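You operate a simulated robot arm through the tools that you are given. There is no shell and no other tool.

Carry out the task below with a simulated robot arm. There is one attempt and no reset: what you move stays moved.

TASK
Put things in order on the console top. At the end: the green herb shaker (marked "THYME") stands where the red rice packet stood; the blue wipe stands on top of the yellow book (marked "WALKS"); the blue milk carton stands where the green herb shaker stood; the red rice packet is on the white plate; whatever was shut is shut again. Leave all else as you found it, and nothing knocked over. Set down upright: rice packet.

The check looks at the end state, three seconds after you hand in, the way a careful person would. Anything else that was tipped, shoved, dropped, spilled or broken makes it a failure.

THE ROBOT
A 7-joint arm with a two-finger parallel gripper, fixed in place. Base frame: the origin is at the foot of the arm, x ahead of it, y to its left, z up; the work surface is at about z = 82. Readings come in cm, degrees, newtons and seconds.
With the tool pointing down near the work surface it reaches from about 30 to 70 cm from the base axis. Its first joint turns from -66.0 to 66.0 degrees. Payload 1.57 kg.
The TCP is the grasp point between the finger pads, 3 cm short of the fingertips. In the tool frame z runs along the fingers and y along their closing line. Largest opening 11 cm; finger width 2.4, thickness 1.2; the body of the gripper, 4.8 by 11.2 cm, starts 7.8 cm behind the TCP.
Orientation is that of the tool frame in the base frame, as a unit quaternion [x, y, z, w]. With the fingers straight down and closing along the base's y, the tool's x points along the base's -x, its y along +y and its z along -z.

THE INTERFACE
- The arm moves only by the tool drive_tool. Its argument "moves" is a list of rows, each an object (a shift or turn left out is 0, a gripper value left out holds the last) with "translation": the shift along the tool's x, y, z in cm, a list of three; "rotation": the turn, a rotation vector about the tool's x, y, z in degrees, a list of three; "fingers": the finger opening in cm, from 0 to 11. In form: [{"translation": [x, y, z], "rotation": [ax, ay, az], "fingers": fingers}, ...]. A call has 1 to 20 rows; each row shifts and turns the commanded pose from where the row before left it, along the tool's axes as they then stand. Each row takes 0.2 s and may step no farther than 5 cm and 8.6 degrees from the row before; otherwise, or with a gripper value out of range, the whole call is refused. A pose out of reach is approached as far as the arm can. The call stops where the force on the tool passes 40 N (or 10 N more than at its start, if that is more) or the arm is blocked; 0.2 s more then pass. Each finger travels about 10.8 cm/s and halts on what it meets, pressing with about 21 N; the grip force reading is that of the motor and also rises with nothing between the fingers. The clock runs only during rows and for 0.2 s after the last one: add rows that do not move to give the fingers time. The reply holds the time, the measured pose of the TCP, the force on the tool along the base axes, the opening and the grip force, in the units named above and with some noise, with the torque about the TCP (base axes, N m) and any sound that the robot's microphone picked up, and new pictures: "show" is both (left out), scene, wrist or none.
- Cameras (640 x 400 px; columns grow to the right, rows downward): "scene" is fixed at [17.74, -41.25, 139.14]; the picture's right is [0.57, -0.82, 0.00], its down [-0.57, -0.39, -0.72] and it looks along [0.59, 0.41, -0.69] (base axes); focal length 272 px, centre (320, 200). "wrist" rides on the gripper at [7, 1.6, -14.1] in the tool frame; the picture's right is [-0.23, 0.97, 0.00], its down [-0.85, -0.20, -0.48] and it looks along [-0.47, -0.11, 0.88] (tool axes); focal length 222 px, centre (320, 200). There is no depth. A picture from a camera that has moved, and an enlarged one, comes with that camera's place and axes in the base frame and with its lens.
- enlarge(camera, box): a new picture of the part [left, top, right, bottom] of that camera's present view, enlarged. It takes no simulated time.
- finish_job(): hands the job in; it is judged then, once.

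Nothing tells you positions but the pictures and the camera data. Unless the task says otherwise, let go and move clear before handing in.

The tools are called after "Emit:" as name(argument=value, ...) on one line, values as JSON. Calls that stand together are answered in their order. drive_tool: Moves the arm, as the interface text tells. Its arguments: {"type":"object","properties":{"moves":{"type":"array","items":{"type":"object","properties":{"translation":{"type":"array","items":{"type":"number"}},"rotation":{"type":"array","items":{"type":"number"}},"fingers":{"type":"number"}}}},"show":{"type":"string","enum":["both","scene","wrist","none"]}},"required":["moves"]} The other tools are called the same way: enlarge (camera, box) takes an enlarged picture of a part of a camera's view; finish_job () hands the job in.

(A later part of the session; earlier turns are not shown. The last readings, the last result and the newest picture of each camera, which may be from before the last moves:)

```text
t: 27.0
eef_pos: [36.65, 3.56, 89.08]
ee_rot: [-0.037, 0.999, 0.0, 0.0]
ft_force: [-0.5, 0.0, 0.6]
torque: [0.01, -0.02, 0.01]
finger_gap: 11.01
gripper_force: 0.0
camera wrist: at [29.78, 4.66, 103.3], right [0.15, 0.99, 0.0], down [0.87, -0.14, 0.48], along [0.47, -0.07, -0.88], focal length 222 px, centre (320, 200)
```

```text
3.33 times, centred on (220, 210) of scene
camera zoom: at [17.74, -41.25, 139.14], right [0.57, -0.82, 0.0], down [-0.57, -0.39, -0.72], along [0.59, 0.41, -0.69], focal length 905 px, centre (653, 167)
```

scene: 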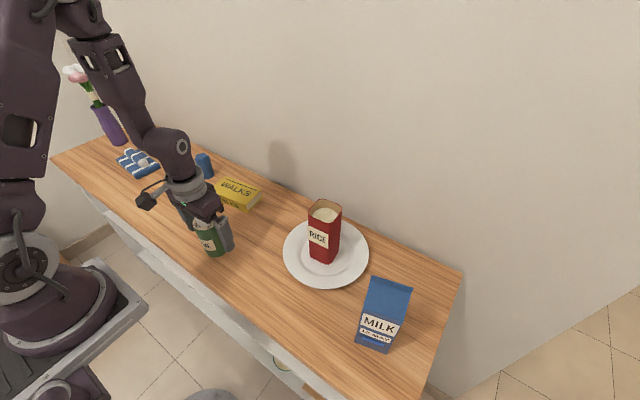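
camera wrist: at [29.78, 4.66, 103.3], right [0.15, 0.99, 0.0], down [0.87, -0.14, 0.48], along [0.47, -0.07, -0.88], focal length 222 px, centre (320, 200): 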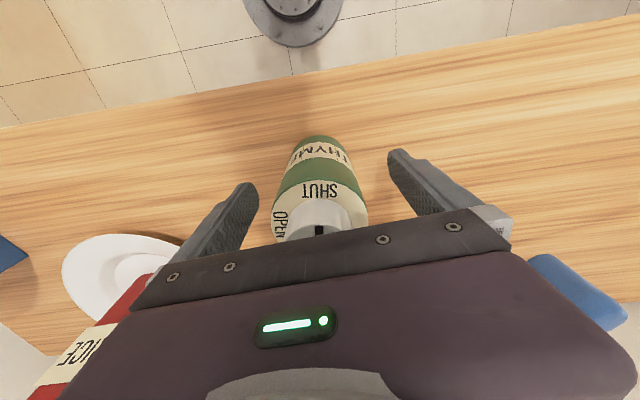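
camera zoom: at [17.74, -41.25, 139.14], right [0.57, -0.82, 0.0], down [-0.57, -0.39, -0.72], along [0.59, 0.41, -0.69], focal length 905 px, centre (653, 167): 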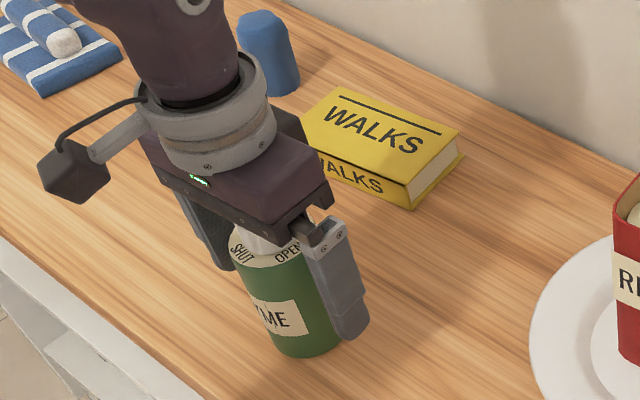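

Emit:
drive_tool(moves=[{"translation": [-0.2, 0, 0]}, {"fingers": 7.5}, {"fingers": 6}, {"fingers": 4.5}, {}, {}], show="both")

```text
t: 28.4
eef_pos: [36.97, 3.68, 89.1]
ee_rot: [-0.037, 0.999, 0.0, 0.001]
ft_force: [-0.5, -0.3, 0.8]
torque: [-0.04, 0.0, 0.01]
finger_gap: 5.65
gripper_force: 20.8
camera wrist: at [30.06, 4.75, 103.29], right [0.15, 0.99, 0.0], down [0.87, -0.14, 0.48], along [0.47, -0.07, -0.88], focal length 222 px, centre (320, 200)
```

scene: 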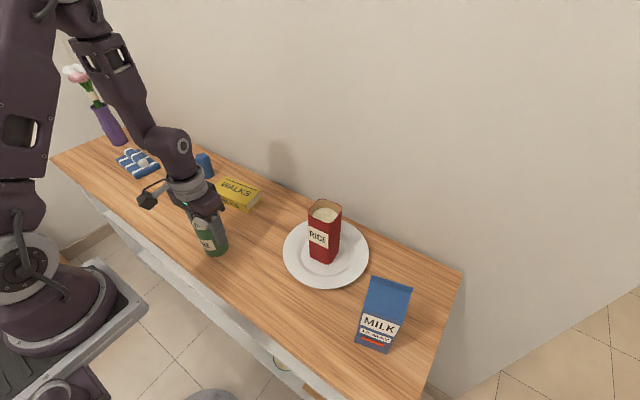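
wrist: 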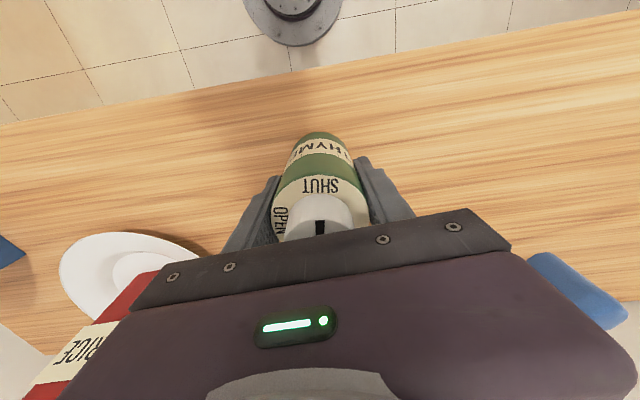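

The shaker is gripped. The small strip on the milk carton seems to have changed colour, so I look at it closely.

Emit:
enlarge(camera="scene", box=[340, 265, 430, 365])

Emit:
enlarge(camera="scene", box=[270, 180, 390, 300])

```text
4.00 times, centred on (385, 315) of scene
camera zoom: at [17.74, -41.25, 139.14], right [0.57, -0.82, 0.0], down [-0.57, -0.39, -0.72], along [0.59, 0.41, -0.69], focal length 1086 px, centre (60, -260)
```

zoom: 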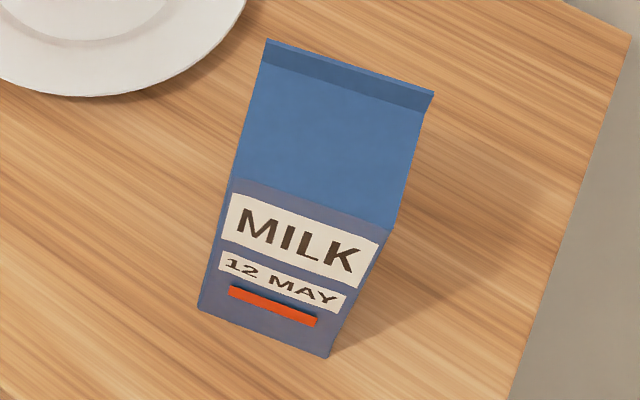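

```text
3.33 times, centred on (330, 240) of scene
camera zoom: at [17.74, -41.25, 139.14], right [0.57, -0.82, 0.0], down [-0.57, -0.39, -0.72], along [0.59, 0.41, -0.69], focal length 905 px, centre (287, 67)
```

zoom: 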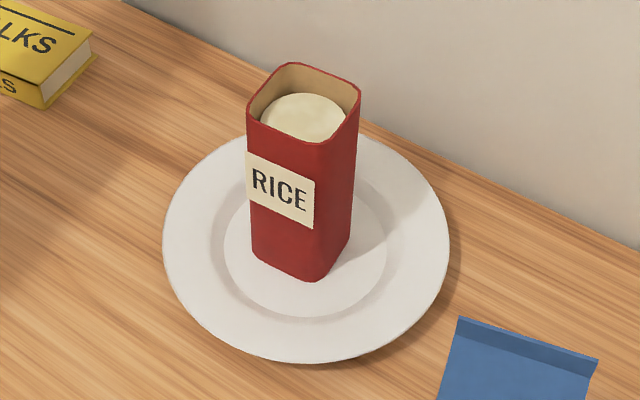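

The milk's strip has turned from blue to orange by itself; nothing touched it, so I note it for later and carry on. I lift the shaker and carry it to the rice's old place at (36.8, 35.6).

Emit:
drive_tool(moves=[{"translation": [0, 0, -0.7]}, {"translation": [0, 0, -1.5]}, {"translation": [0, 0, -2.5]}, {"translation": [0, 0, -3]}, {"translation": [0, 0, -3]}, {"translation": [-0.1, 1.4, 0]}, {"translation": [-0.206, 2.9, 0]}, {"translation": [-0.206, 2.9, 0]}, {"translation": [-0.206, 2.9, 0]}, {"translation": [-0.206, 2.9, 0]}, {"translation": [-0.206, 2.9, 0]}, {"translation": [-0.206, 2.9, 0]}, {"translation": [-0.206, 2.9, 0]}, {"translation": [-0.206, 2.9, 0]}, {"translation": [-0.206, 2.9, 0]}, {"translation": [-0.206, 2.9, 0]}, {"translation": [-0.11, 1.44, 0]}, {}], show="both")

```text
t: 32.2
eef_pos: [37.09, 35.64, 99.72]
ee_rot: [-0.037, 0.999, 0.001, 0.0]
ft_force: [0.4, 0.2, -0.6]
torque: [-0.01, 0.02, -0.02]
finger_gap: 5.62
gripper_force: 20.9
camera wrist: at [30.09, 36.86, 113.83], right [0.15, 0.99, 0.0], down [0.87, -0.14, 0.48], along [0.47, -0.07, -0.88], focal length 222 px, centre (320, 200)
```

scene: 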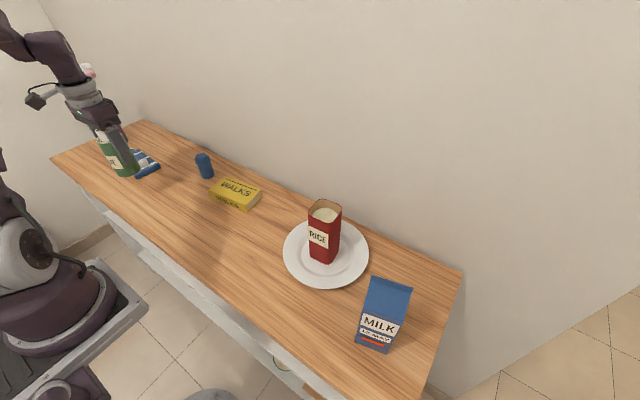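
wrist: 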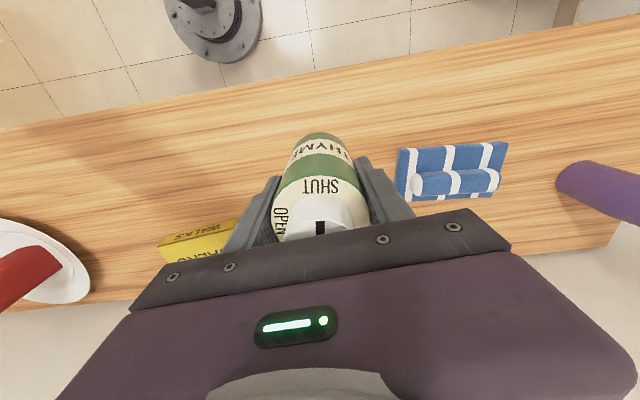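

The shaker is over the rice's old place and still shut. I lower it to just above the table.

Emit:
drive_tool(moves=[{"translation": [0.2, 0, 2]}, {"translation": [0, 0, 2.5]}, {"translation": [0, 0, 2.5]}, {"translation": [0, 0, 2]}, {"translation": [0, 0, 1]}, {}], show="none")

Emit:
drive_tool(moves=[{"translation": [0, 0, 0.2]}, {}], show="none")

Emit:
drive_tool(moves=[{"translation": [0, 0, 0.2]}, {}], show="none")

```text
t: 33.6
eef_pos: [36.64, 35.64, 89.95]
ee_rot: [-0.037, 0.999, 0.0, 0.0]
ft_force: [0.1, -0.2, -1.9]
torque: [-0.04, 0.0, -0.02]
finger_gap: 5.66
gripper_force: 21.0
```

```text
t: 34.2
eef_pos: [36.64, 35.61, 89.6]
ee_rot: [-0.038, 0.999, 0.0, 0.0]
ft_force: [0.2, 0.1, -2.2]
torque: [0.0, -0.02, 0.03]
finger_gap: 5.63
gripper_force: 21.0
```

```text
t: 34.8
eef_pos: [36.82, 35.56, 89.33]
ee_rot: [-0.038, 0.999, 0.0, 0.0]
ft_force: [-1.0, 0.4, -1.5]
torque: [0.02, 0.01, 0.06]
finger_gap: 5.66
gripper_force: 21.0
```

Emit:
drive_tool(moves=[{"translation": [0, 0, 0.15]}, {}], show="none")

Emit:
drive_tool(moves=[{"translation": [0, 0, 0.1]}, {}], show="none")

```text
t: 35.4
eef_pos: [36.74, 35.73, 89.26]
ee_rot: [-0.037, 0.999, 0.0, 0.0]
ft_force: [-0.5, 0.8, -0.4]
torque: [-0.02, -0.02, 0.01]
finger_gap: 5.65
gripper_force: 20.7
```

```text
t: 36.0
eef_pos: [36.73, 35.59, 89.27]
ee_rot: [-0.037, 0.999, 0.001, 0.0]
ft_force: [-2.7, -2.5, 14.6]
torque: [-0.19, 0.11, -0.01]
finger_gap: 5.64
gripper_force: 21.0
```

The shaker has touched the table. I ease up slightly and release.

Emit:
drive_tool(moves=[{"translation": [0, 0, -0.1]}, {}, {"fingers": 6.5}, {"fingers": 7.5}, {"fingers": 9}, {"fingers": 11}, {}], show="both")

Emit:
enlarge(camera="scene", box=[60, 80, 220, 220])

```text
t: 37.6
eef_pos: [36.69, 35.51, 89.29]
ee_rot: [-0.038, 0.999, 0.0, 0.0]
ft_force: [0.0, -0.2, 0.1]
torque: [-0.05, 0.02, -0.01]
finger_gap: 11.01
gripper_force: 0.1
camera wrist: at [29.84, 36.72, 103.38], right [0.15, 0.99, 0.0], down [0.87, -0.14, 0.48], along [0.47, -0.07, -0.88], focal length 222 px, centre (320, 200)
```

scene: 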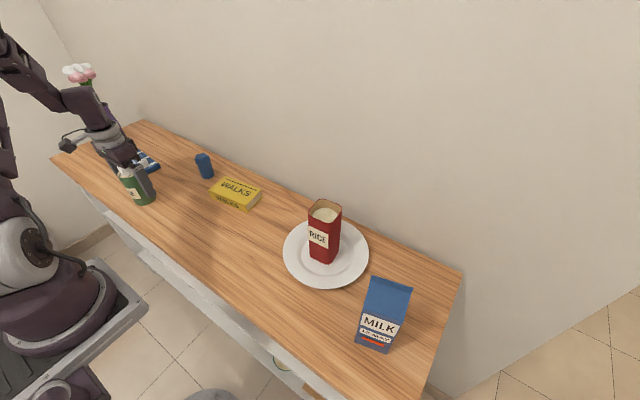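
wrist: 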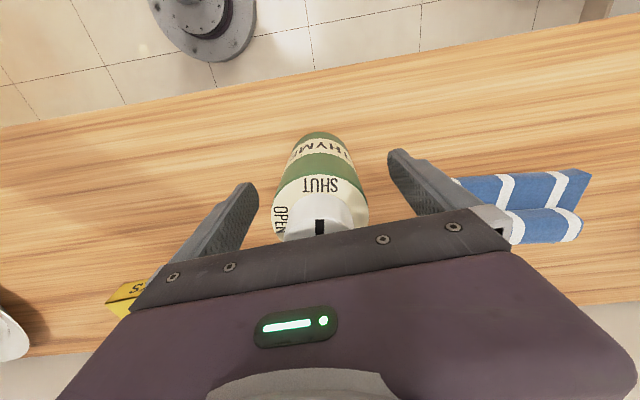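

```text
2.86 times, centred on (140, 150) of scene
camera zoom: at [17.74, -41.25, 139.14], right [0.57, -0.82, 0.0], down [-0.57, -0.39, -0.72], along [0.59, 0.41, -0.69], focal length 776 px, centre (834, 343)
```

zoom: 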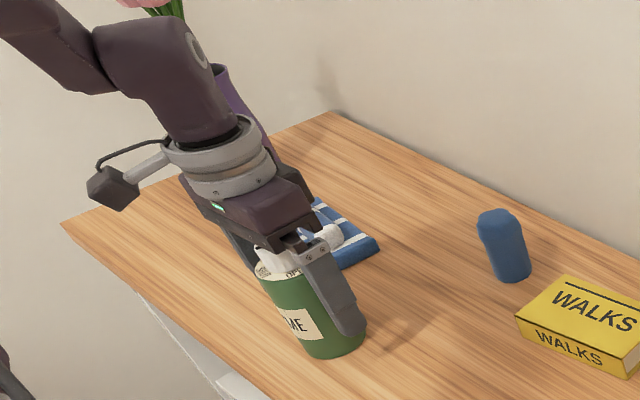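

The shaker stands in place and is still shut. Since I am close, I do the wipe next: I rise, turn the gripper so it closes across the cloth's roll, and look at the cloth.

Emit:
drive_tool(moves=[{"translation": [0, 0, -2]}, {"translation": [0, 0, -4]}, {"translation": [0, 0, -5]}, {"translation": [0, 0, -5]}, {"rotation": [0, 0, -7.92]}, {"rotation": [0, 0, -7.92]}, {"rotation": [0, 0, -7.92]}, {"rotation": [0, 0, -7.92]}, {"rotation": [0, 0, -7.92]}, {"rotation": [0, 0, -7.92]}, {"rotation": [0, 0, -7.92]}, {"rotation": [0, 0, -7.92]}, {"rotation": [0, 0, -7.92]}, {"rotation": [0, 0, -7.92]}, {}], show="both")

```text
t: 40.8
eef_pos: [36.83, 35.54, 105.29]
ee_rot: [-0.667, 0.745, 0.0, 0.0]
ft_force: [0.0, -0.5, -0.5]
torque: [0.0, 0.01, 0.0]
finger_gap: 11.0
gripper_force: 0.0
camera wrist: at [34.55, 28.82, 119.37], right [-0.94, 0.33, 0.0], down [0.29, 0.83, 0.48], along [0.16, 0.45, -0.88], focal length 222 px, centre (320, 200)
```

scene: 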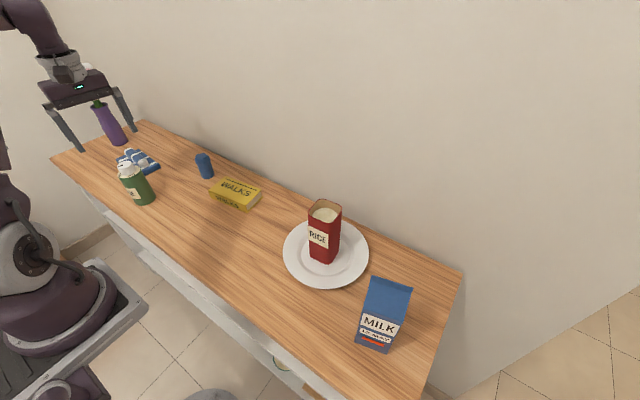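
wrist: 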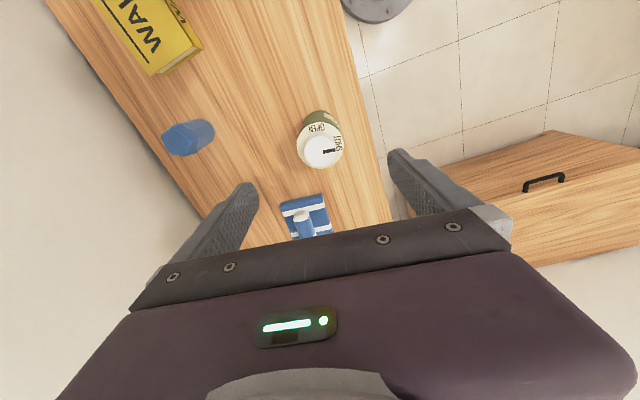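

Emit:
enlarge(camera="wrist", box=[260, 180, 360, 245])

Emit:
enlarge(camera="wrist", box=[150, 100, 230, 170])

Emit:
enlarge(camera="scene", box=[100, 130, 220, 215])

```text
6.15 times, centred on (310, 212) of wrist
camera zoom: at [34.55, 28.82, 119.37], right [-0.94, 0.33, 0.0], down [0.29, 0.83, 0.48], along [0.16, 0.45, -0.88], focal length 1367 px, centre (382, 123)
```

zoom: 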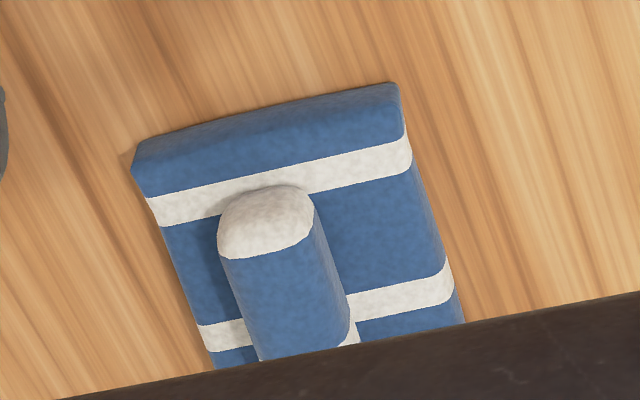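

```text
5.71 times, centred on (190, 135) of wrist
camera zoom: at [34.55, 28.82, 119.37], right [-0.94, 0.33, 0.0], down [0.29, 0.83, 0.48], along [0.16, 0.45, -0.88], focal length 1269 px, centre (1063, 571)
```

zoom: 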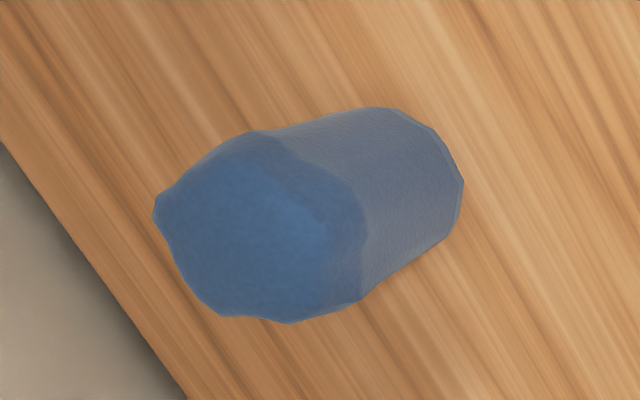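

```text
4.71 times, centred on (160, 172) of scene
camera zoom: at [17.74, -41.25, 139.14], right [0.57, -0.82, 0.0], down [-0.57, -0.39, -0.72], along [0.59, 0.41, -0.69], focal length 1278 px, centre (1073, 329)
```

zoom: 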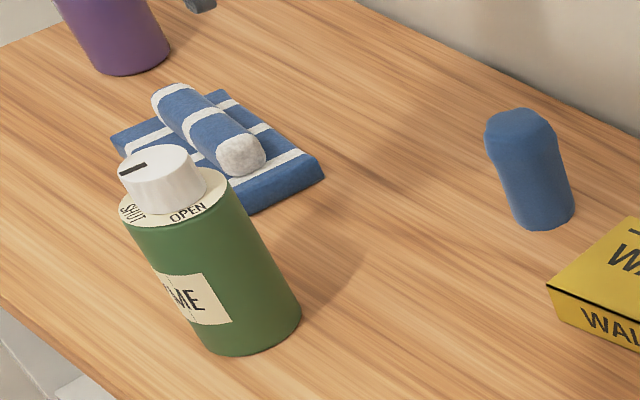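

Both blue things look like fabric, so before choosing I look at the blue cylinder from close up with the wrist camera.

Emit:
drive_tool(moves=[{"translation": [-0.72, -3.66, 0]}, {"translation": [-0.72, -3.66, 0]}, {"translation": [-0.72, -3.66, 0]}, {"translation": [-0.72, -3.66, 0]}, {"translation": [-0.72, -3.66, 0]}, {"translation": [0, 0, 3]}, {"translation": [0, 0, 3]}, {}], show="both")

Emit:
enlarge(camera="wrist", box=[240, 40, 400, 200])

```text
t: 42.6
eef_pos: [52.81, 36.95, 99.22]
ee_rot: [-0.666, 0.746, -0.001, 0.0]
ft_force: [-0.1, 0.3, -0.3]
torque: [-0.01, -0.02, 0.01]
finger_gap: 10.99
gripper_force: 0.2
out of reach, approached as far as the arm can: row 5
camera wrist: at [50.61, 30.17, 113.29], right [-0.94, 0.34, 0.0], down [0.3, 0.83, 0.48], along [0.16, 0.45, -0.88], focal length 222 px, centre (320, 200)
```

scene: 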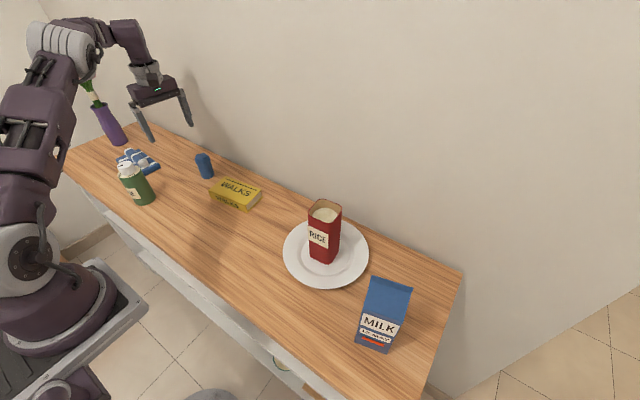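
wrist: 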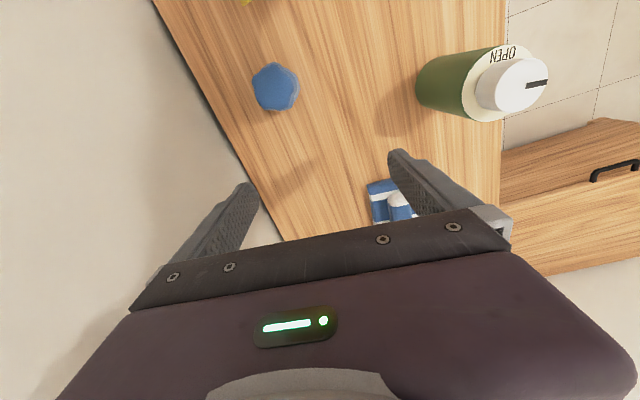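

```text
2.50 times, centred on (320, 120) of wrist
camera zoom: at [50.61, 30.17, 113.29], right [-0.94, 0.34, 0.0], down [0.3, 0.83, 0.48], along [0.16, 0.45, -0.88], focal length 555 px, centre (320, 400)
```

zoom: 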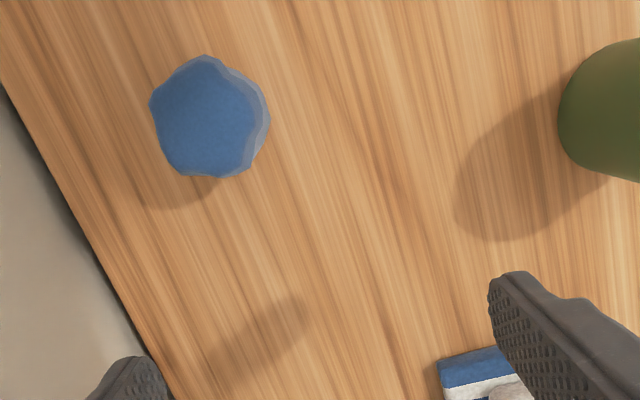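

The cylinder is still hard to identify, so I enlarge it much further, and the cloth too, to compare their materials.

Emit:
enlarge(camera="wrist", box=[250, 58, 304, 116])

Emit:
enlarge(camera="scene", box=[193, 150, 217, 182])

Emit:
enlarge(camera="scene", box=[112, 142, 164, 182])

```text
6.90 times, centred on (277, 87) of wrist
camera zoom: at [50.61, 30.17, 113.29], right [-0.94, 0.34, 0.0], down [0.3, 0.83, 0.48], along [0.16, 0.45, -0.88], focal length 1532 px, centre (617, 979)
```

zoom: 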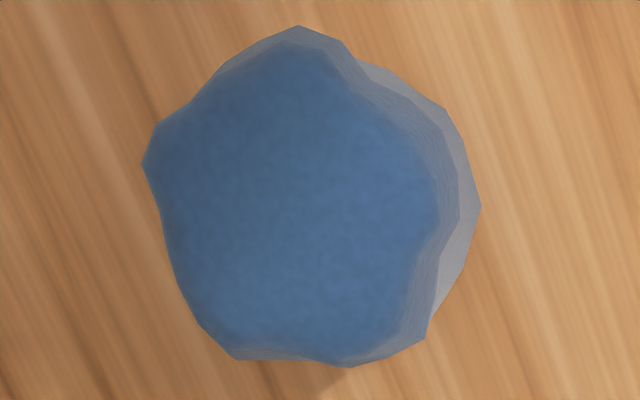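

```text
12.50 times, centred on (205, 166) of scene
camera zoom: at [17.74, -41.25, 139.14], right [0.57, -0.82, 0.0], down [-0.57, -0.39, -0.72], along [0.59, 0.41, -0.69], focal length 3395 px, centre (1758, 625)
```

zoom: 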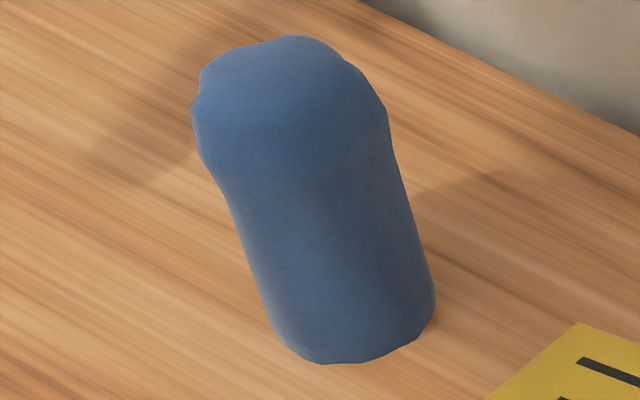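

```text
10.00 times, centred on (138, 162) of scene
camera zoom: at [17.74, -41.25, 139.14], right [0.57, -0.82, 0.0], down [-0.57, -0.39, -0.72], along [0.59, 0.41, -0.69], focal length 2716 px, centre (2140, 580)
```

zoom: 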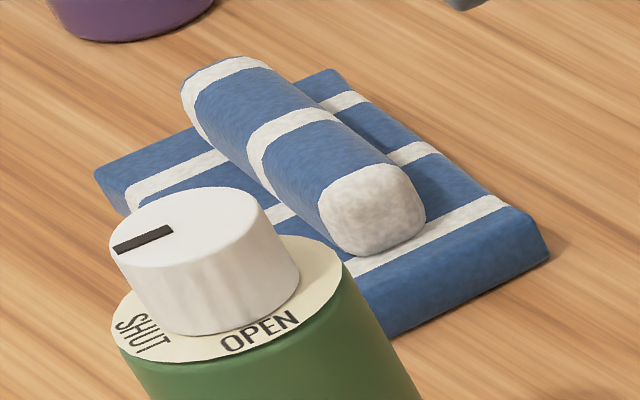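

Weighing it up: the plain blue, bunched fabric piece is 4–5 cm wide, stands within reach and fits on the book. The striped towel is a far-off decor piece at the edge of reach and larger than the book's top. So I take the standing blue bunched cloth as the "blue wipe". Next I hover over it near (54.8, 29.5).

Emit:
drive_tool(moves=[{"translation": [2.4, -0.95, 0]}, {"translation": [2.4, -0.95, 0]}, {"translation": [2.4, -0.95, 0]}, {}], show="both")

Emit:
enlarge(camera="wrist", box=[240, 80, 400, 220])

```text
t: 43.6
eef_pos: [54.93, 29.47, 99.27]
ee_rot: [-0.666, 0.746, 0.0, 0.0]
ft_force: [-0.6, 0.5, -1.2]
torque: [0.03, 0.0, -0.02]
finger_gap: 11.0
gripper_force: 0.1
camera wrist: at [52.72, 22.61, 113.28], right [-0.94, 0.34, 0.0], down [0.3, 0.83, 0.48], along [0.16, 0.45, -0.88], focal length 222 px, centre (320, 200)
```

scene: 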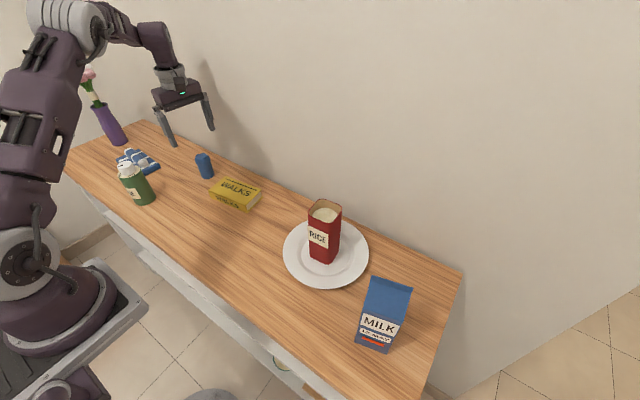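
wrist: 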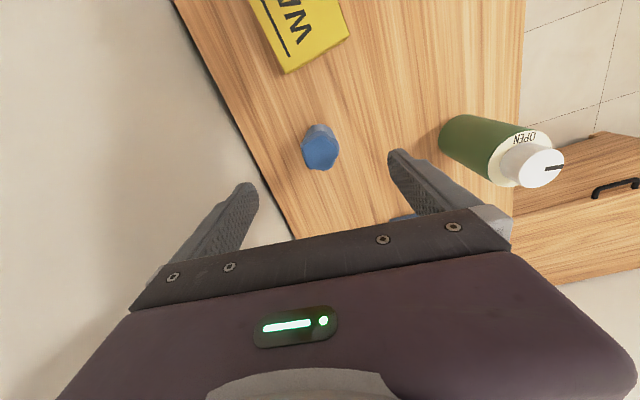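

```text
2.86 times, centred on (320, 150) of wrist
camera zoom: at [52.72, 22.61, 113.28], right [-0.94, 0.34, 0.0], down [0.3, 0.83, 0.48], along [0.16, 0.45, -0.88], focal length 635 px, centre (320, 343)
```

zoom: 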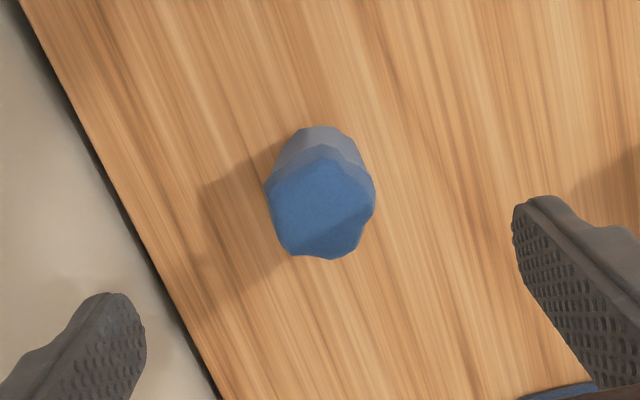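

The wipe's axis is near (55.1, 29.4) and its top is at about z = 89. I descend around it.

Emit:
drive_tool(moves=[{"translation": [0, -0.15, 3]}, {"translation": [0, 0, 3]}, {"translation": [0, 0, 3]}, {"translation": [0, 0, 2.5]}, {"translation": [0, 0, 1.4]}, {}], show="both")

Emit:
enlarge(camera="scene", box=[150, 100, 270, 220])

```text
t: 45.0
eef_pos: [55.08, 29.5, 86.46]
ee_rot: [-0.666, 0.746, -0.001, 0.0]
ft_force: [-0.8, 0.0, 0.3]
torque: [-0.01, 0.02, 0.01]
finger_gap: 10.99
gripper_force: 0.0
camera wrist: at [52.85, 22.8, 100.44], right [-0.94, 0.34, 0.0], down [0.3, 0.83, 0.48], along [0.16, 0.45, -0.88], focal length 222 px, centre (320, 200)
```

scene: 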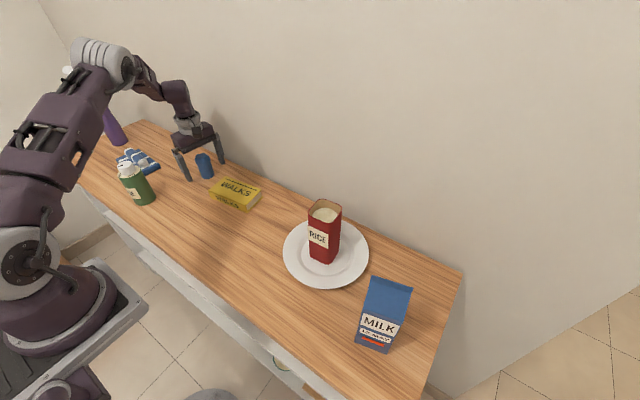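
wrist: 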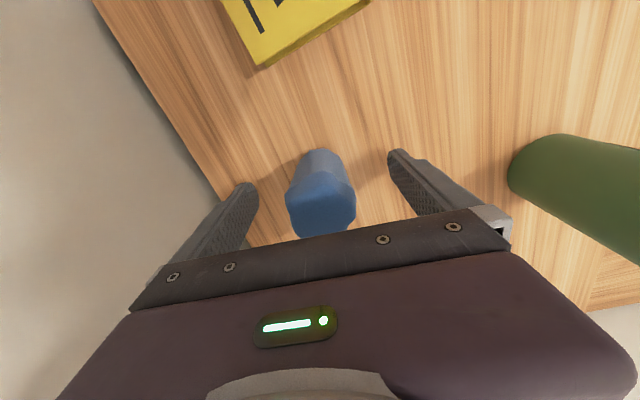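

```text
3.33 times, centred on (210, 160) of scene
camera zoom: at [17.74, -41.25, 139.14], right [0.57, -0.82, 0.0], down [-0.57, -0.39, -0.72], along [0.59, 0.41, -0.69], focal length 905 px, centre (687, 333)
```

zoom: 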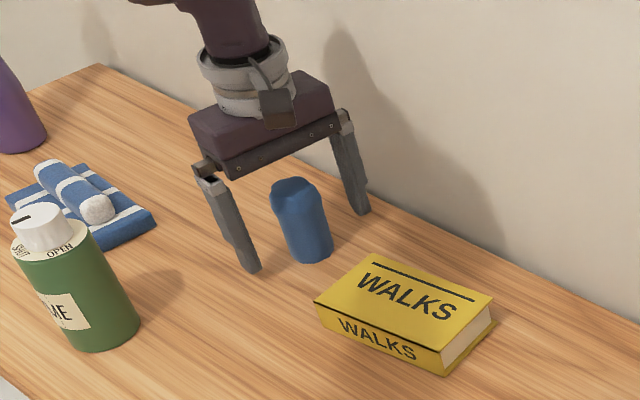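

Emit:
enlarge(camera="wrist", box=[275, 140, 370, 240])

Emit:
enlarge(camera="scene", box=[192, 148, 220, 184])

```text
4.00 times, centred on (322, 190) of wrist
camera zoom: at [52.85, 22.8, 100.44], right [-0.94, 0.34, 0.0], down [0.3, 0.83, 0.48], along [0.16, 0.45, -0.88], focal length 888 px, centre (310, 240)
```

zoom: 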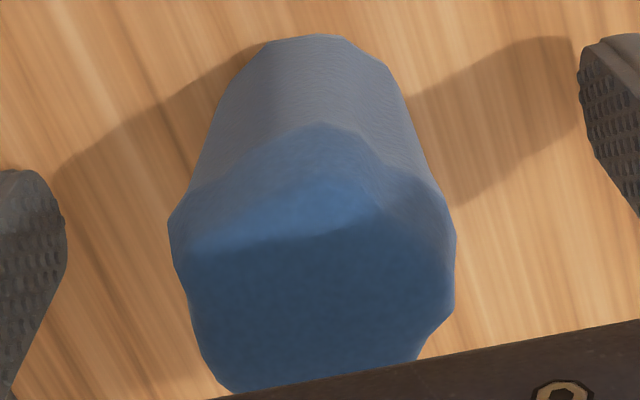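

```text
11.11 times, centred on (206, 166) of scene
camera zoom: at [17.74, -41.25, 139.14], right [0.57, -0.82, 0.0], down [-0.57, -0.39, -0.72], along [0.59, 0.41, -0.69], focal length 3018 px, centre (1587, 578)
```

zoom: 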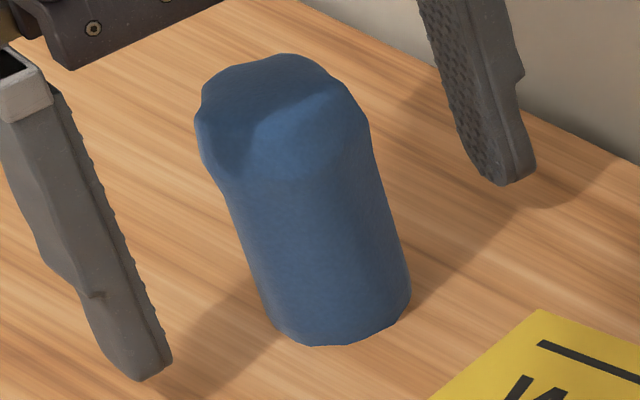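

Seen close up, it has soft lobes and a fabric grain, like a bunched-up wipe. I grip it.

Emit:
drive_tool(moves=[{"fingers": 7}, {"fingers": 5}, {"fingers": 3}, {}, {}], show="none")

Emit:
drive_tool(moves=[{"translation": [0, 0, -0.5]}, {"translation": [0, 0, -1]}, {"translation": [0, 0, -2]}, {"translation": [0, 0, -2.5]}, {"translation": [0, 0, -2.5]}, {}], show="both")

```text
t: 46.2
eef_pos: [54.96, 29.56, 86.31]
ee_rot: [-0.666, 0.746, 0.0, 0.0]
ft_force: [0.2, 0.2, 1.1]
torque: [0.01, -0.01, 0.0]
finger_gap: 3.81
gripper_force: 21.1
```

```text
t: 47.6
eef_pos: [55.15, 29.67, 94.74]
ee_rot: [-0.665, 0.747, 0.0, 0.0]
ft_force: [-0.8, 0.2, -0.5]
torque: [0.0, -0.01, 0.0]
finger_gap: 3.83
gripper_force: 20.9
camera wrist: at [52.85, 22.83, 108.94], right [-0.94, 0.34, 0.0], down [0.3, 0.83, 0.48], along [0.16, 0.45, -0.88], focal length 222 px, centre (320, 200)
```

scene: 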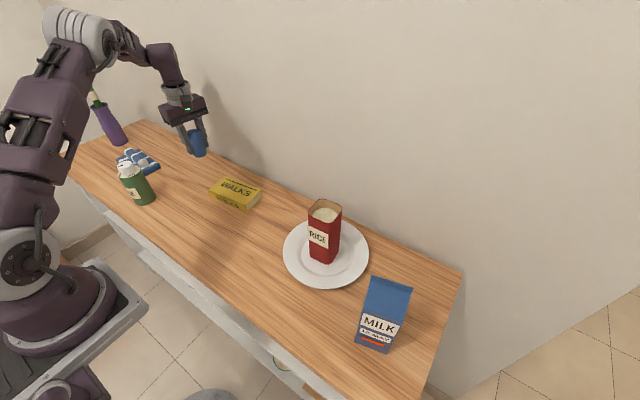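
wrist: 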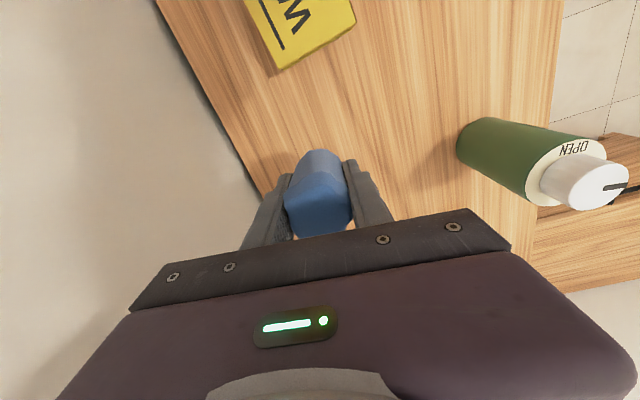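

The wipe is held firmly and is very light. I carry it to above the book's centre, near (53.2, 13.6).

Emit:
drive_tool(moves=[{"translation": [1.5, 0, 0]}, {"translation": [2.8, 0.02, 0]}, {"translation": [3, 0.02, 0]}, {"translation": [3, 0.02, 0]}, {"translation": [3, 0.02, 0]}, {"translation": [1.8, 0, 0]}, {"translation": [0.97, 0, 0]}, {}], show="both")

Emit:
enlarge(camera="wrist", box=[220, 80, 420, 240])

Emit:
enlarge(camera="scene", box=[180, 110, 300, 230])

```text
t: 49.4
eef_pos: [53.16, 13.37, 94.67]
ee_rot: [-0.665, 0.746, 0.0, 0.0]
ft_force: [0.5, 0.3, -0.4]
torque: [-0.02, 0.01, 0.0]
finger_gap: 3.82
gripper_force: 20.9
camera wrist: at [50.87, 6.73, 108.84], right [-0.94, 0.34, 0.0], down [0.3, 0.83, 0.48], along [0.16, 0.45, -0.88], focal length 222 px, centre (320, 200)
```

scene: 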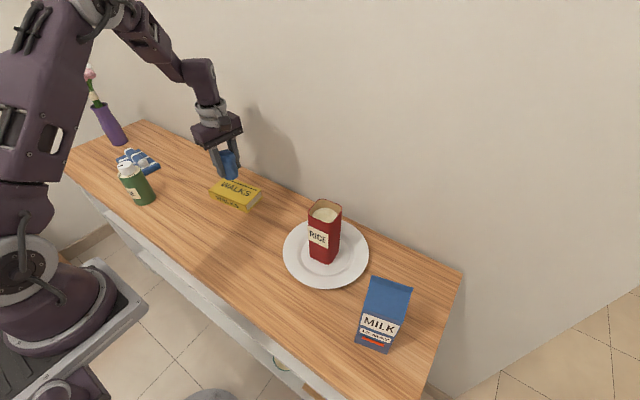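
wrist: 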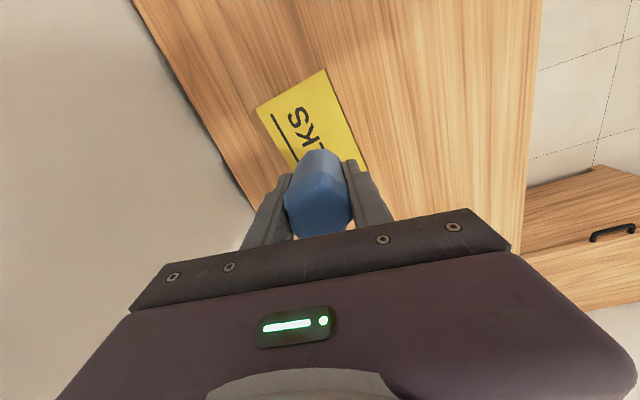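

```text
2.50 times, centred on (320, 160) of wrist
camera zoom: at [50.87, 6.73, 108.84], right [-0.94, 0.34, 0.0], down [0.3, 0.83, 0.48], along [0.16, 0.45, -0.88], focal length 555 px, centre (320, 300)
```

zoom: 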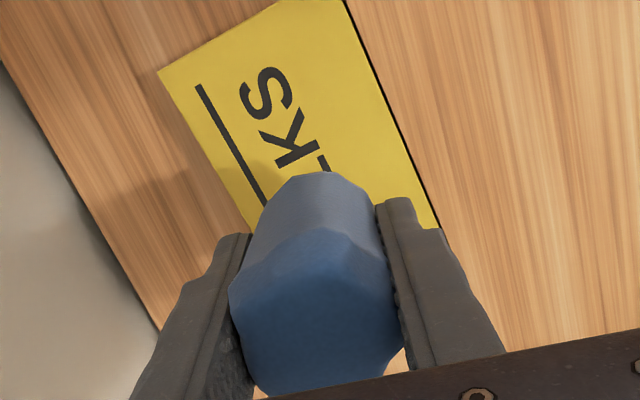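

```text
3.33 times, centred on (240, 170) of scene
camera zoom: at [17.74, -41.25, 139.14], right [0.57, -0.82, 0.0], down [-0.57, -0.39, -0.72], along [0.59, 0.41, -0.69], focal length 905 px, centre (587, 300)
```

zoom: 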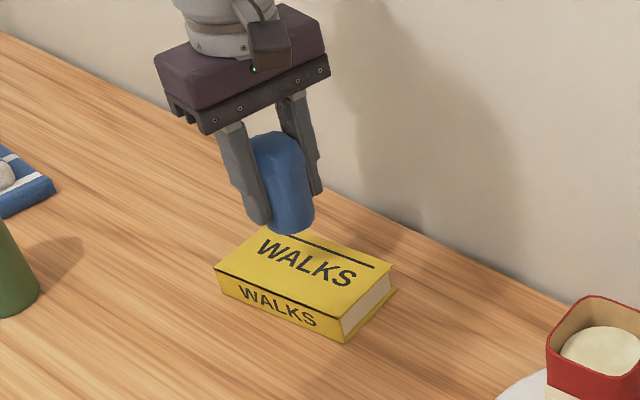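

The wipe is centred over the book. I lower it gently until it touches.

Emit:
drive_tool(moves=[{"translation": [0, 0, 1.5]}, {"translation": [0, 0, 1.5]}, {"translation": [0, 0, 1]}, {}], show="none")

Emit:
drive_tool(moves=[{"translation": [0, 0, 0.3]}, {}], show="none")

Emit:
drive_tool(moves=[{"translation": [0, 0, 0.2]}, {}], show="scene")

Emit:
enlarge(camera="scene", box=[200, 150, 270, 220])

```text
t: 50.4
eef_pos: [53.34, 13.57, 90.79]
ee_rot: [-0.666, 0.746, 0.0, 0.0]
ft_force: [-0.9, 0.0, -0.8]
torque: [-0.03, 0.02, 0.0]
finger_gap: 3.82
gripper_force: 20.8
```

```text
t: 51.0
eef_pos: [53.33, 13.4, 90.54]
ee_rot: [-0.665, 0.747, -0.001, -0.001]
ft_force: [0.6, 0.0, -0.1]
torque: [-0.01, 0.05, -0.01]
finger_gap: 3.81
gripper_force: 21.1
```

```text
t: 51.6
eef_pos: [53.28, 13.48, 90.33]
ee_rot: [-0.666, 0.746, 0.0, 0.0]
ft_force: [0.4, -0.1, 0.3]
torque: [0.01, 0.01, 0.03]
finger_gap: 3.8
gripper_force: 21.2
```

scene: 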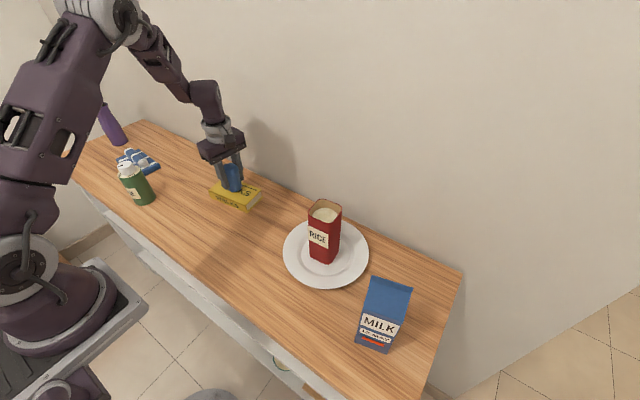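

```text
5.71 times, centred on (235, 185) of scene
camera zoom: at [17.74, -41.25, 139.14], right [0.57, -0.82, 0.0], down [-0.57, -0.39, -0.72], along [0.59, 0.41, -0.69], focal length 1552 px, centre (806, 286)
```

zoom: 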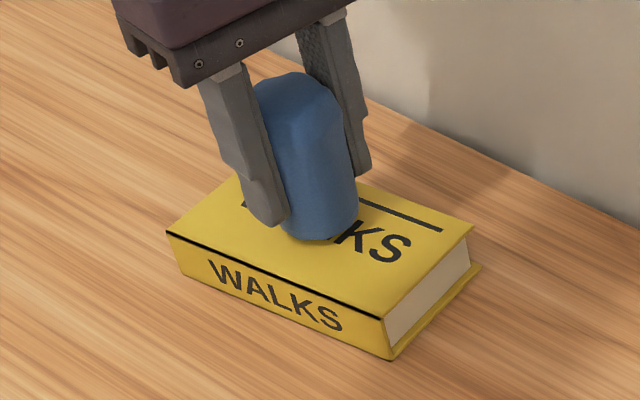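

Emit:
drive_tool(moves=[{"translation": [0, 0, 0.2]}, {}], show="none")

Emit:
drive_tool(moves=[{"translation": [0, 0, 0.2]}, {}], show="none")

Emit:
drive_tool(moves=[{"translation": [0, 0, 0.15]}, {}], show="none")

```text
t: 52.2
eef_pos: [53.11, 13.47, 90.08]
ee_rot: [-0.666, 0.746, 0.0, 0.0]
ft_force: [-0.4, -0.5, -0.9]
torque: [0.03, -0.02, 0.01]
finger_gap: 3.82
gripper_force: 21.3
```

```text
t: 52.8
eef_pos: [53.36, 13.57, 89.89]
ee_rot: [-0.666, 0.746, 0.001, 0.0]
ft_force: [0.0, -0.1, -0.8]
torque: [0.0, -0.01, -0.01]
finger_gap: 3.82
gripper_force: 21.3
```

```text
t: 53.4
eef_pos: [53.15, 13.57, 89.66]
ee_rot: [-0.666, 0.746, 0.0, 0.001]
ft_force: [0.6, 0.4, 0.2]
torque: [0.02, 0.01, -0.01]
finger_gap: 3.83
gripper_force: 20.8
```

Emit:
drive_tool(moves=[{"translation": [0, 0, 0.15]}, {}], show="none")

Emit:
drive_tool(moves=[{"translation": [0, 0, 0.15]}, {}], show="none")

Emit:
drive_tool(moves=[{"translation": [0, 0, 0.15]}, {}], show="none")

```text
t: 54.0
eef_pos: [53.17, 13.38, 89.56]
ee_rot: [-0.666, 0.746, 0.0, 0.001]
ft_force: [-1.2, 1.1, -0.2]
torque: [0.04, 0.01, -0.02]
finger_gap: 3.81
gripper_force: 21.1
```

```text
t: 54.6
eef_pos: [53.07, 13.54, 89.54]
ee_rot: [-0.666, 0.746, -0.001, 0.001]
ft_force: [-5.8, 1.1, 20.4]
torque: [0.0, 0.27, 0.02]
finger_gap: 3.8
gripper_force: 20.6
```

```text
t: 55.0
eef_pos: [53.21, 13.52, 89.52]
ee_rot: [-0.666, 0.746, -0.001, 0.0]
ft_force: [-5.4, -0.9, 12.3]
torque: [-0.07, 0.28, 0.03]
finger_gap: 3.84
gripper_force: 20.9
stopped in row 2: the force on the tool passed its limit at 43 N (the readings are from after the stop); the commanded pose is now the measured one
```

It is in firm contact. I ease up a little until the push is small.

Emit:
drive_tool(moves=[{"translation": [0, 0, -0.1]}, {}], show="both")

Emit:
enlarge(camera="scene", box=[200, 150, 270, 220])

```text
t: 55.6
eef_pos: [53.23, 13.46, 89.52]
ee_rot: [-0.666, 0.746, 0.0, 0.0]
ft_force: [-1.5, 0.7, 2.0]
torque: [0.02, 0.07, 0.0]
finger_gap: 3.79
gripper_force: 20.8
camera wrist: at [50.95, 6.73, 103.66], right [-0.94, 0.34, 0.0], down [0.29, 0.83, 0.48], along [0.16, 0.45, -0.88], focal length 222 px, centre (320, 200)
```

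scene: 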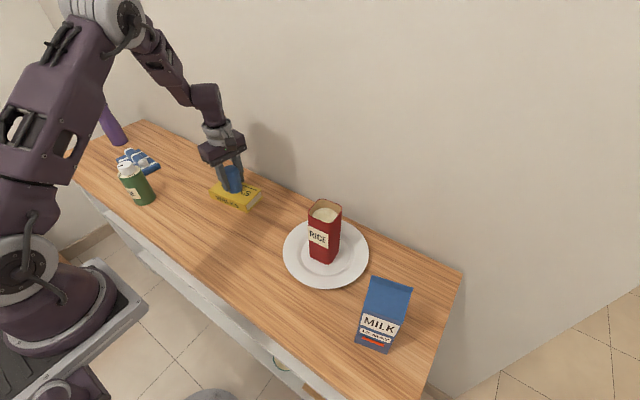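
wrist: 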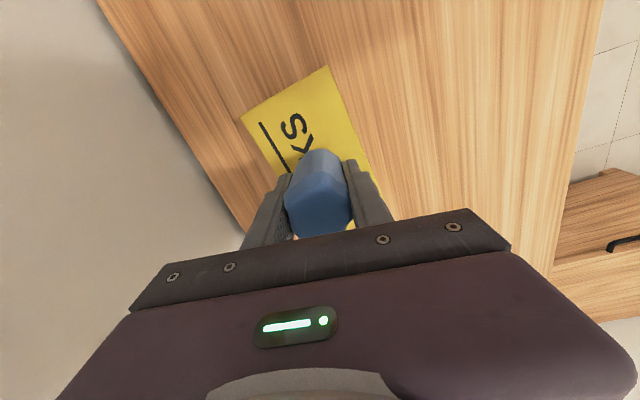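

```text
5.71 times, centred on (235, 185) of scene
camera zoom: at [17.73, -41.25, 139.14], right [0.57, -0.82, 0.0], down [-0.57, -0.39, -0.72], along [0.59, 0.41, -0.69], focal length 1552 px, centre (806, 286)
```

zoom: 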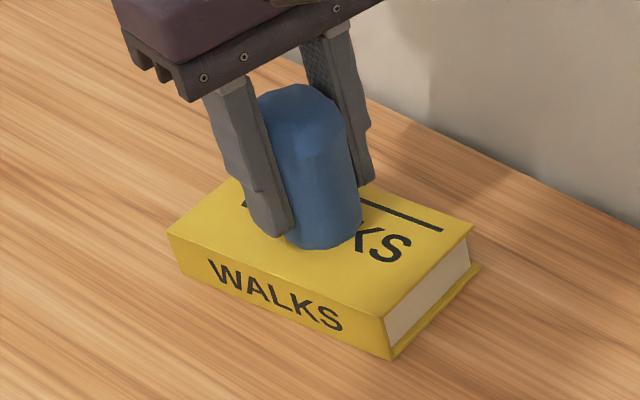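

The book has not moved and the wipe stands on it. I release.

Emit:
drive_tool(moves=[{"fingers": 4.3}, {"fingers": 5}, {"fingers": 6.5}, {"fingers": 8}, {}], show="both")

Emit:
enlarge(camera="scene", box=[200, 150, 270, 220])

```text
t: 56.8
eef_pos: [53.4, 13.5, 89.61]
ee_rot: [-0.666, 0.746, -0.001, 0.001]
ft_force: [0.5, 0.2, -0.1]
torque: [0.01, -0.02, 0.0]
finger_gap: 8.0
gripper_force: 0.2
camera wrist: at [50.95, 6.73, 103.68], right [-0.94, 0.34, 0.0], down [0.29, 0.83, 0.48], along [0.16, 0.45, -0.88], focal length 222 px, centre (320, 200)
```

scene: 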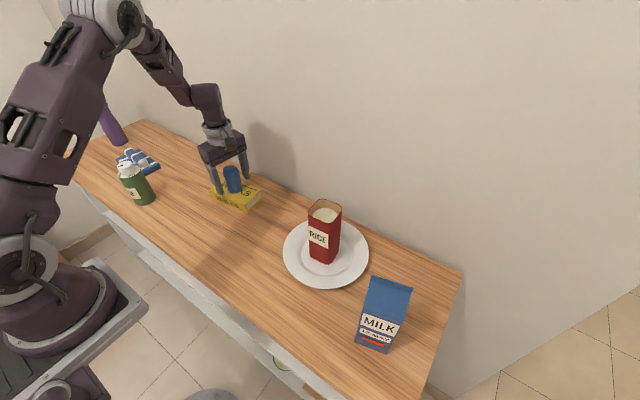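
wrist: 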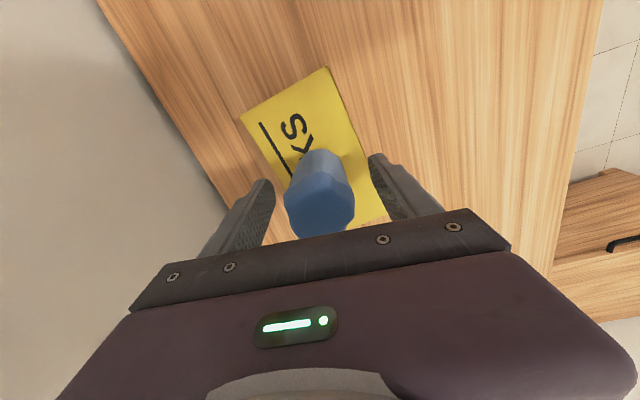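

```text
5.71 times, centred on (235, 185) of scene
camera zoom: at [17.74, -41.25, 139.14], right [0.57, -0.82, 0.0], down [-0.57, -0.39, -0.72], along [0.59, 0.41, -0.69], focal length 1552 px, centre (806, 286)
```

zoom: 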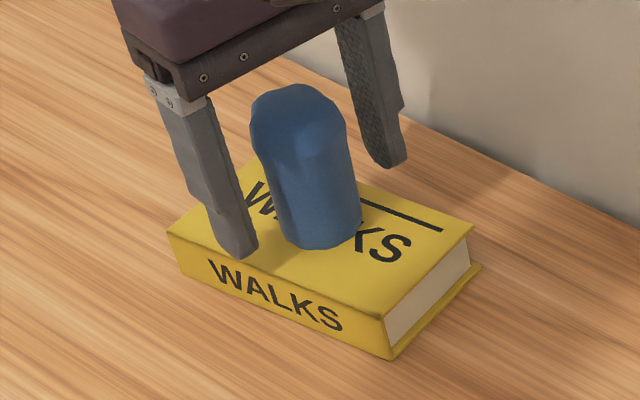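

The wipe stands on the book. I rise, turn the gripper back to match the milk carton's yaw of about +16°, and go over to view the milk.

Emit:
drive_tool(moves=[{"translation": [0, 0, -1.5], "fingers": 8}, {"translation": [0, 0, -3]}, {"translation": [0, 0, -4]}, {"translation": [0, 0, -5], "fingers": 11}, {"translation": [0, 0, -5]}, {"rotation": [0, 0, 8.4]}, {"rotation": [0, 0, 8.4]}, {"rotation": [0, 0, 8.4]}, {"rotation": [0, 0, 8.4]}, {"rotation": [0, 0, 8.4]}, {"rotation": [0, 0, 8.4]}, {"rotation": [0, 0, 8.4]}, {"rotation": [0, 0, 8.4]}, {}], show="scene")

Emit:
enlarge(camera="scene", box=[180, 140, 300, 230])

```text
t: 59.8
eef_pos: [53.17, 13.43, 108.13]
ee_rot: [-0.14, 0.99, 0.0, 0.001]
ft_force: [1.1, -0.3, -0.5]
torque: [-0.01, 0.0, -0.02]
finger_gap: 10.99
gripper_force: 0.1
```

scene: 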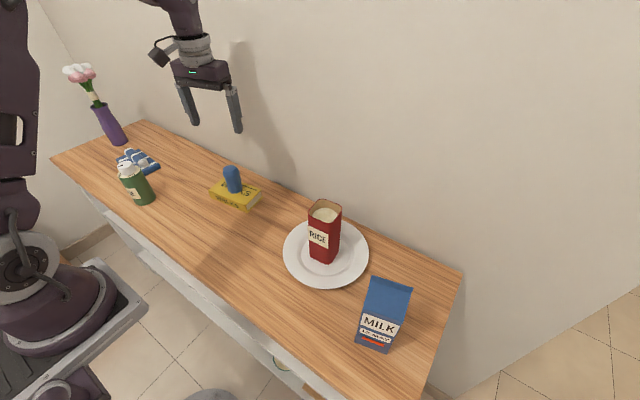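

```text
4.44 times, centred on (240, 185) of scene
camera zoom: at [17.74, -41.25, 139.14], right [0.57, -0.82, 0.0], down [-0.57, -0.39, -0.72], along [0.59, 0.41, -0.69], focal length 1207 px, centre (676, 267)
```

zoom: 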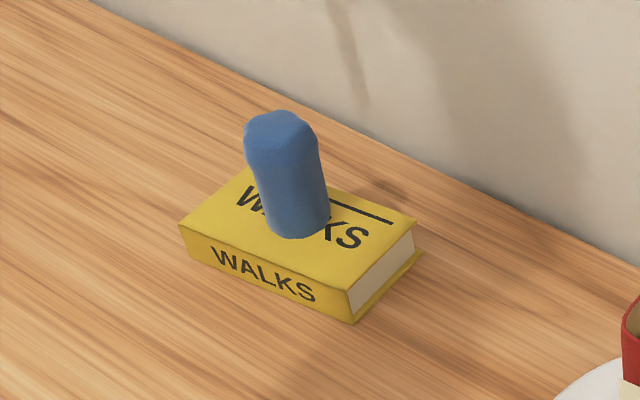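

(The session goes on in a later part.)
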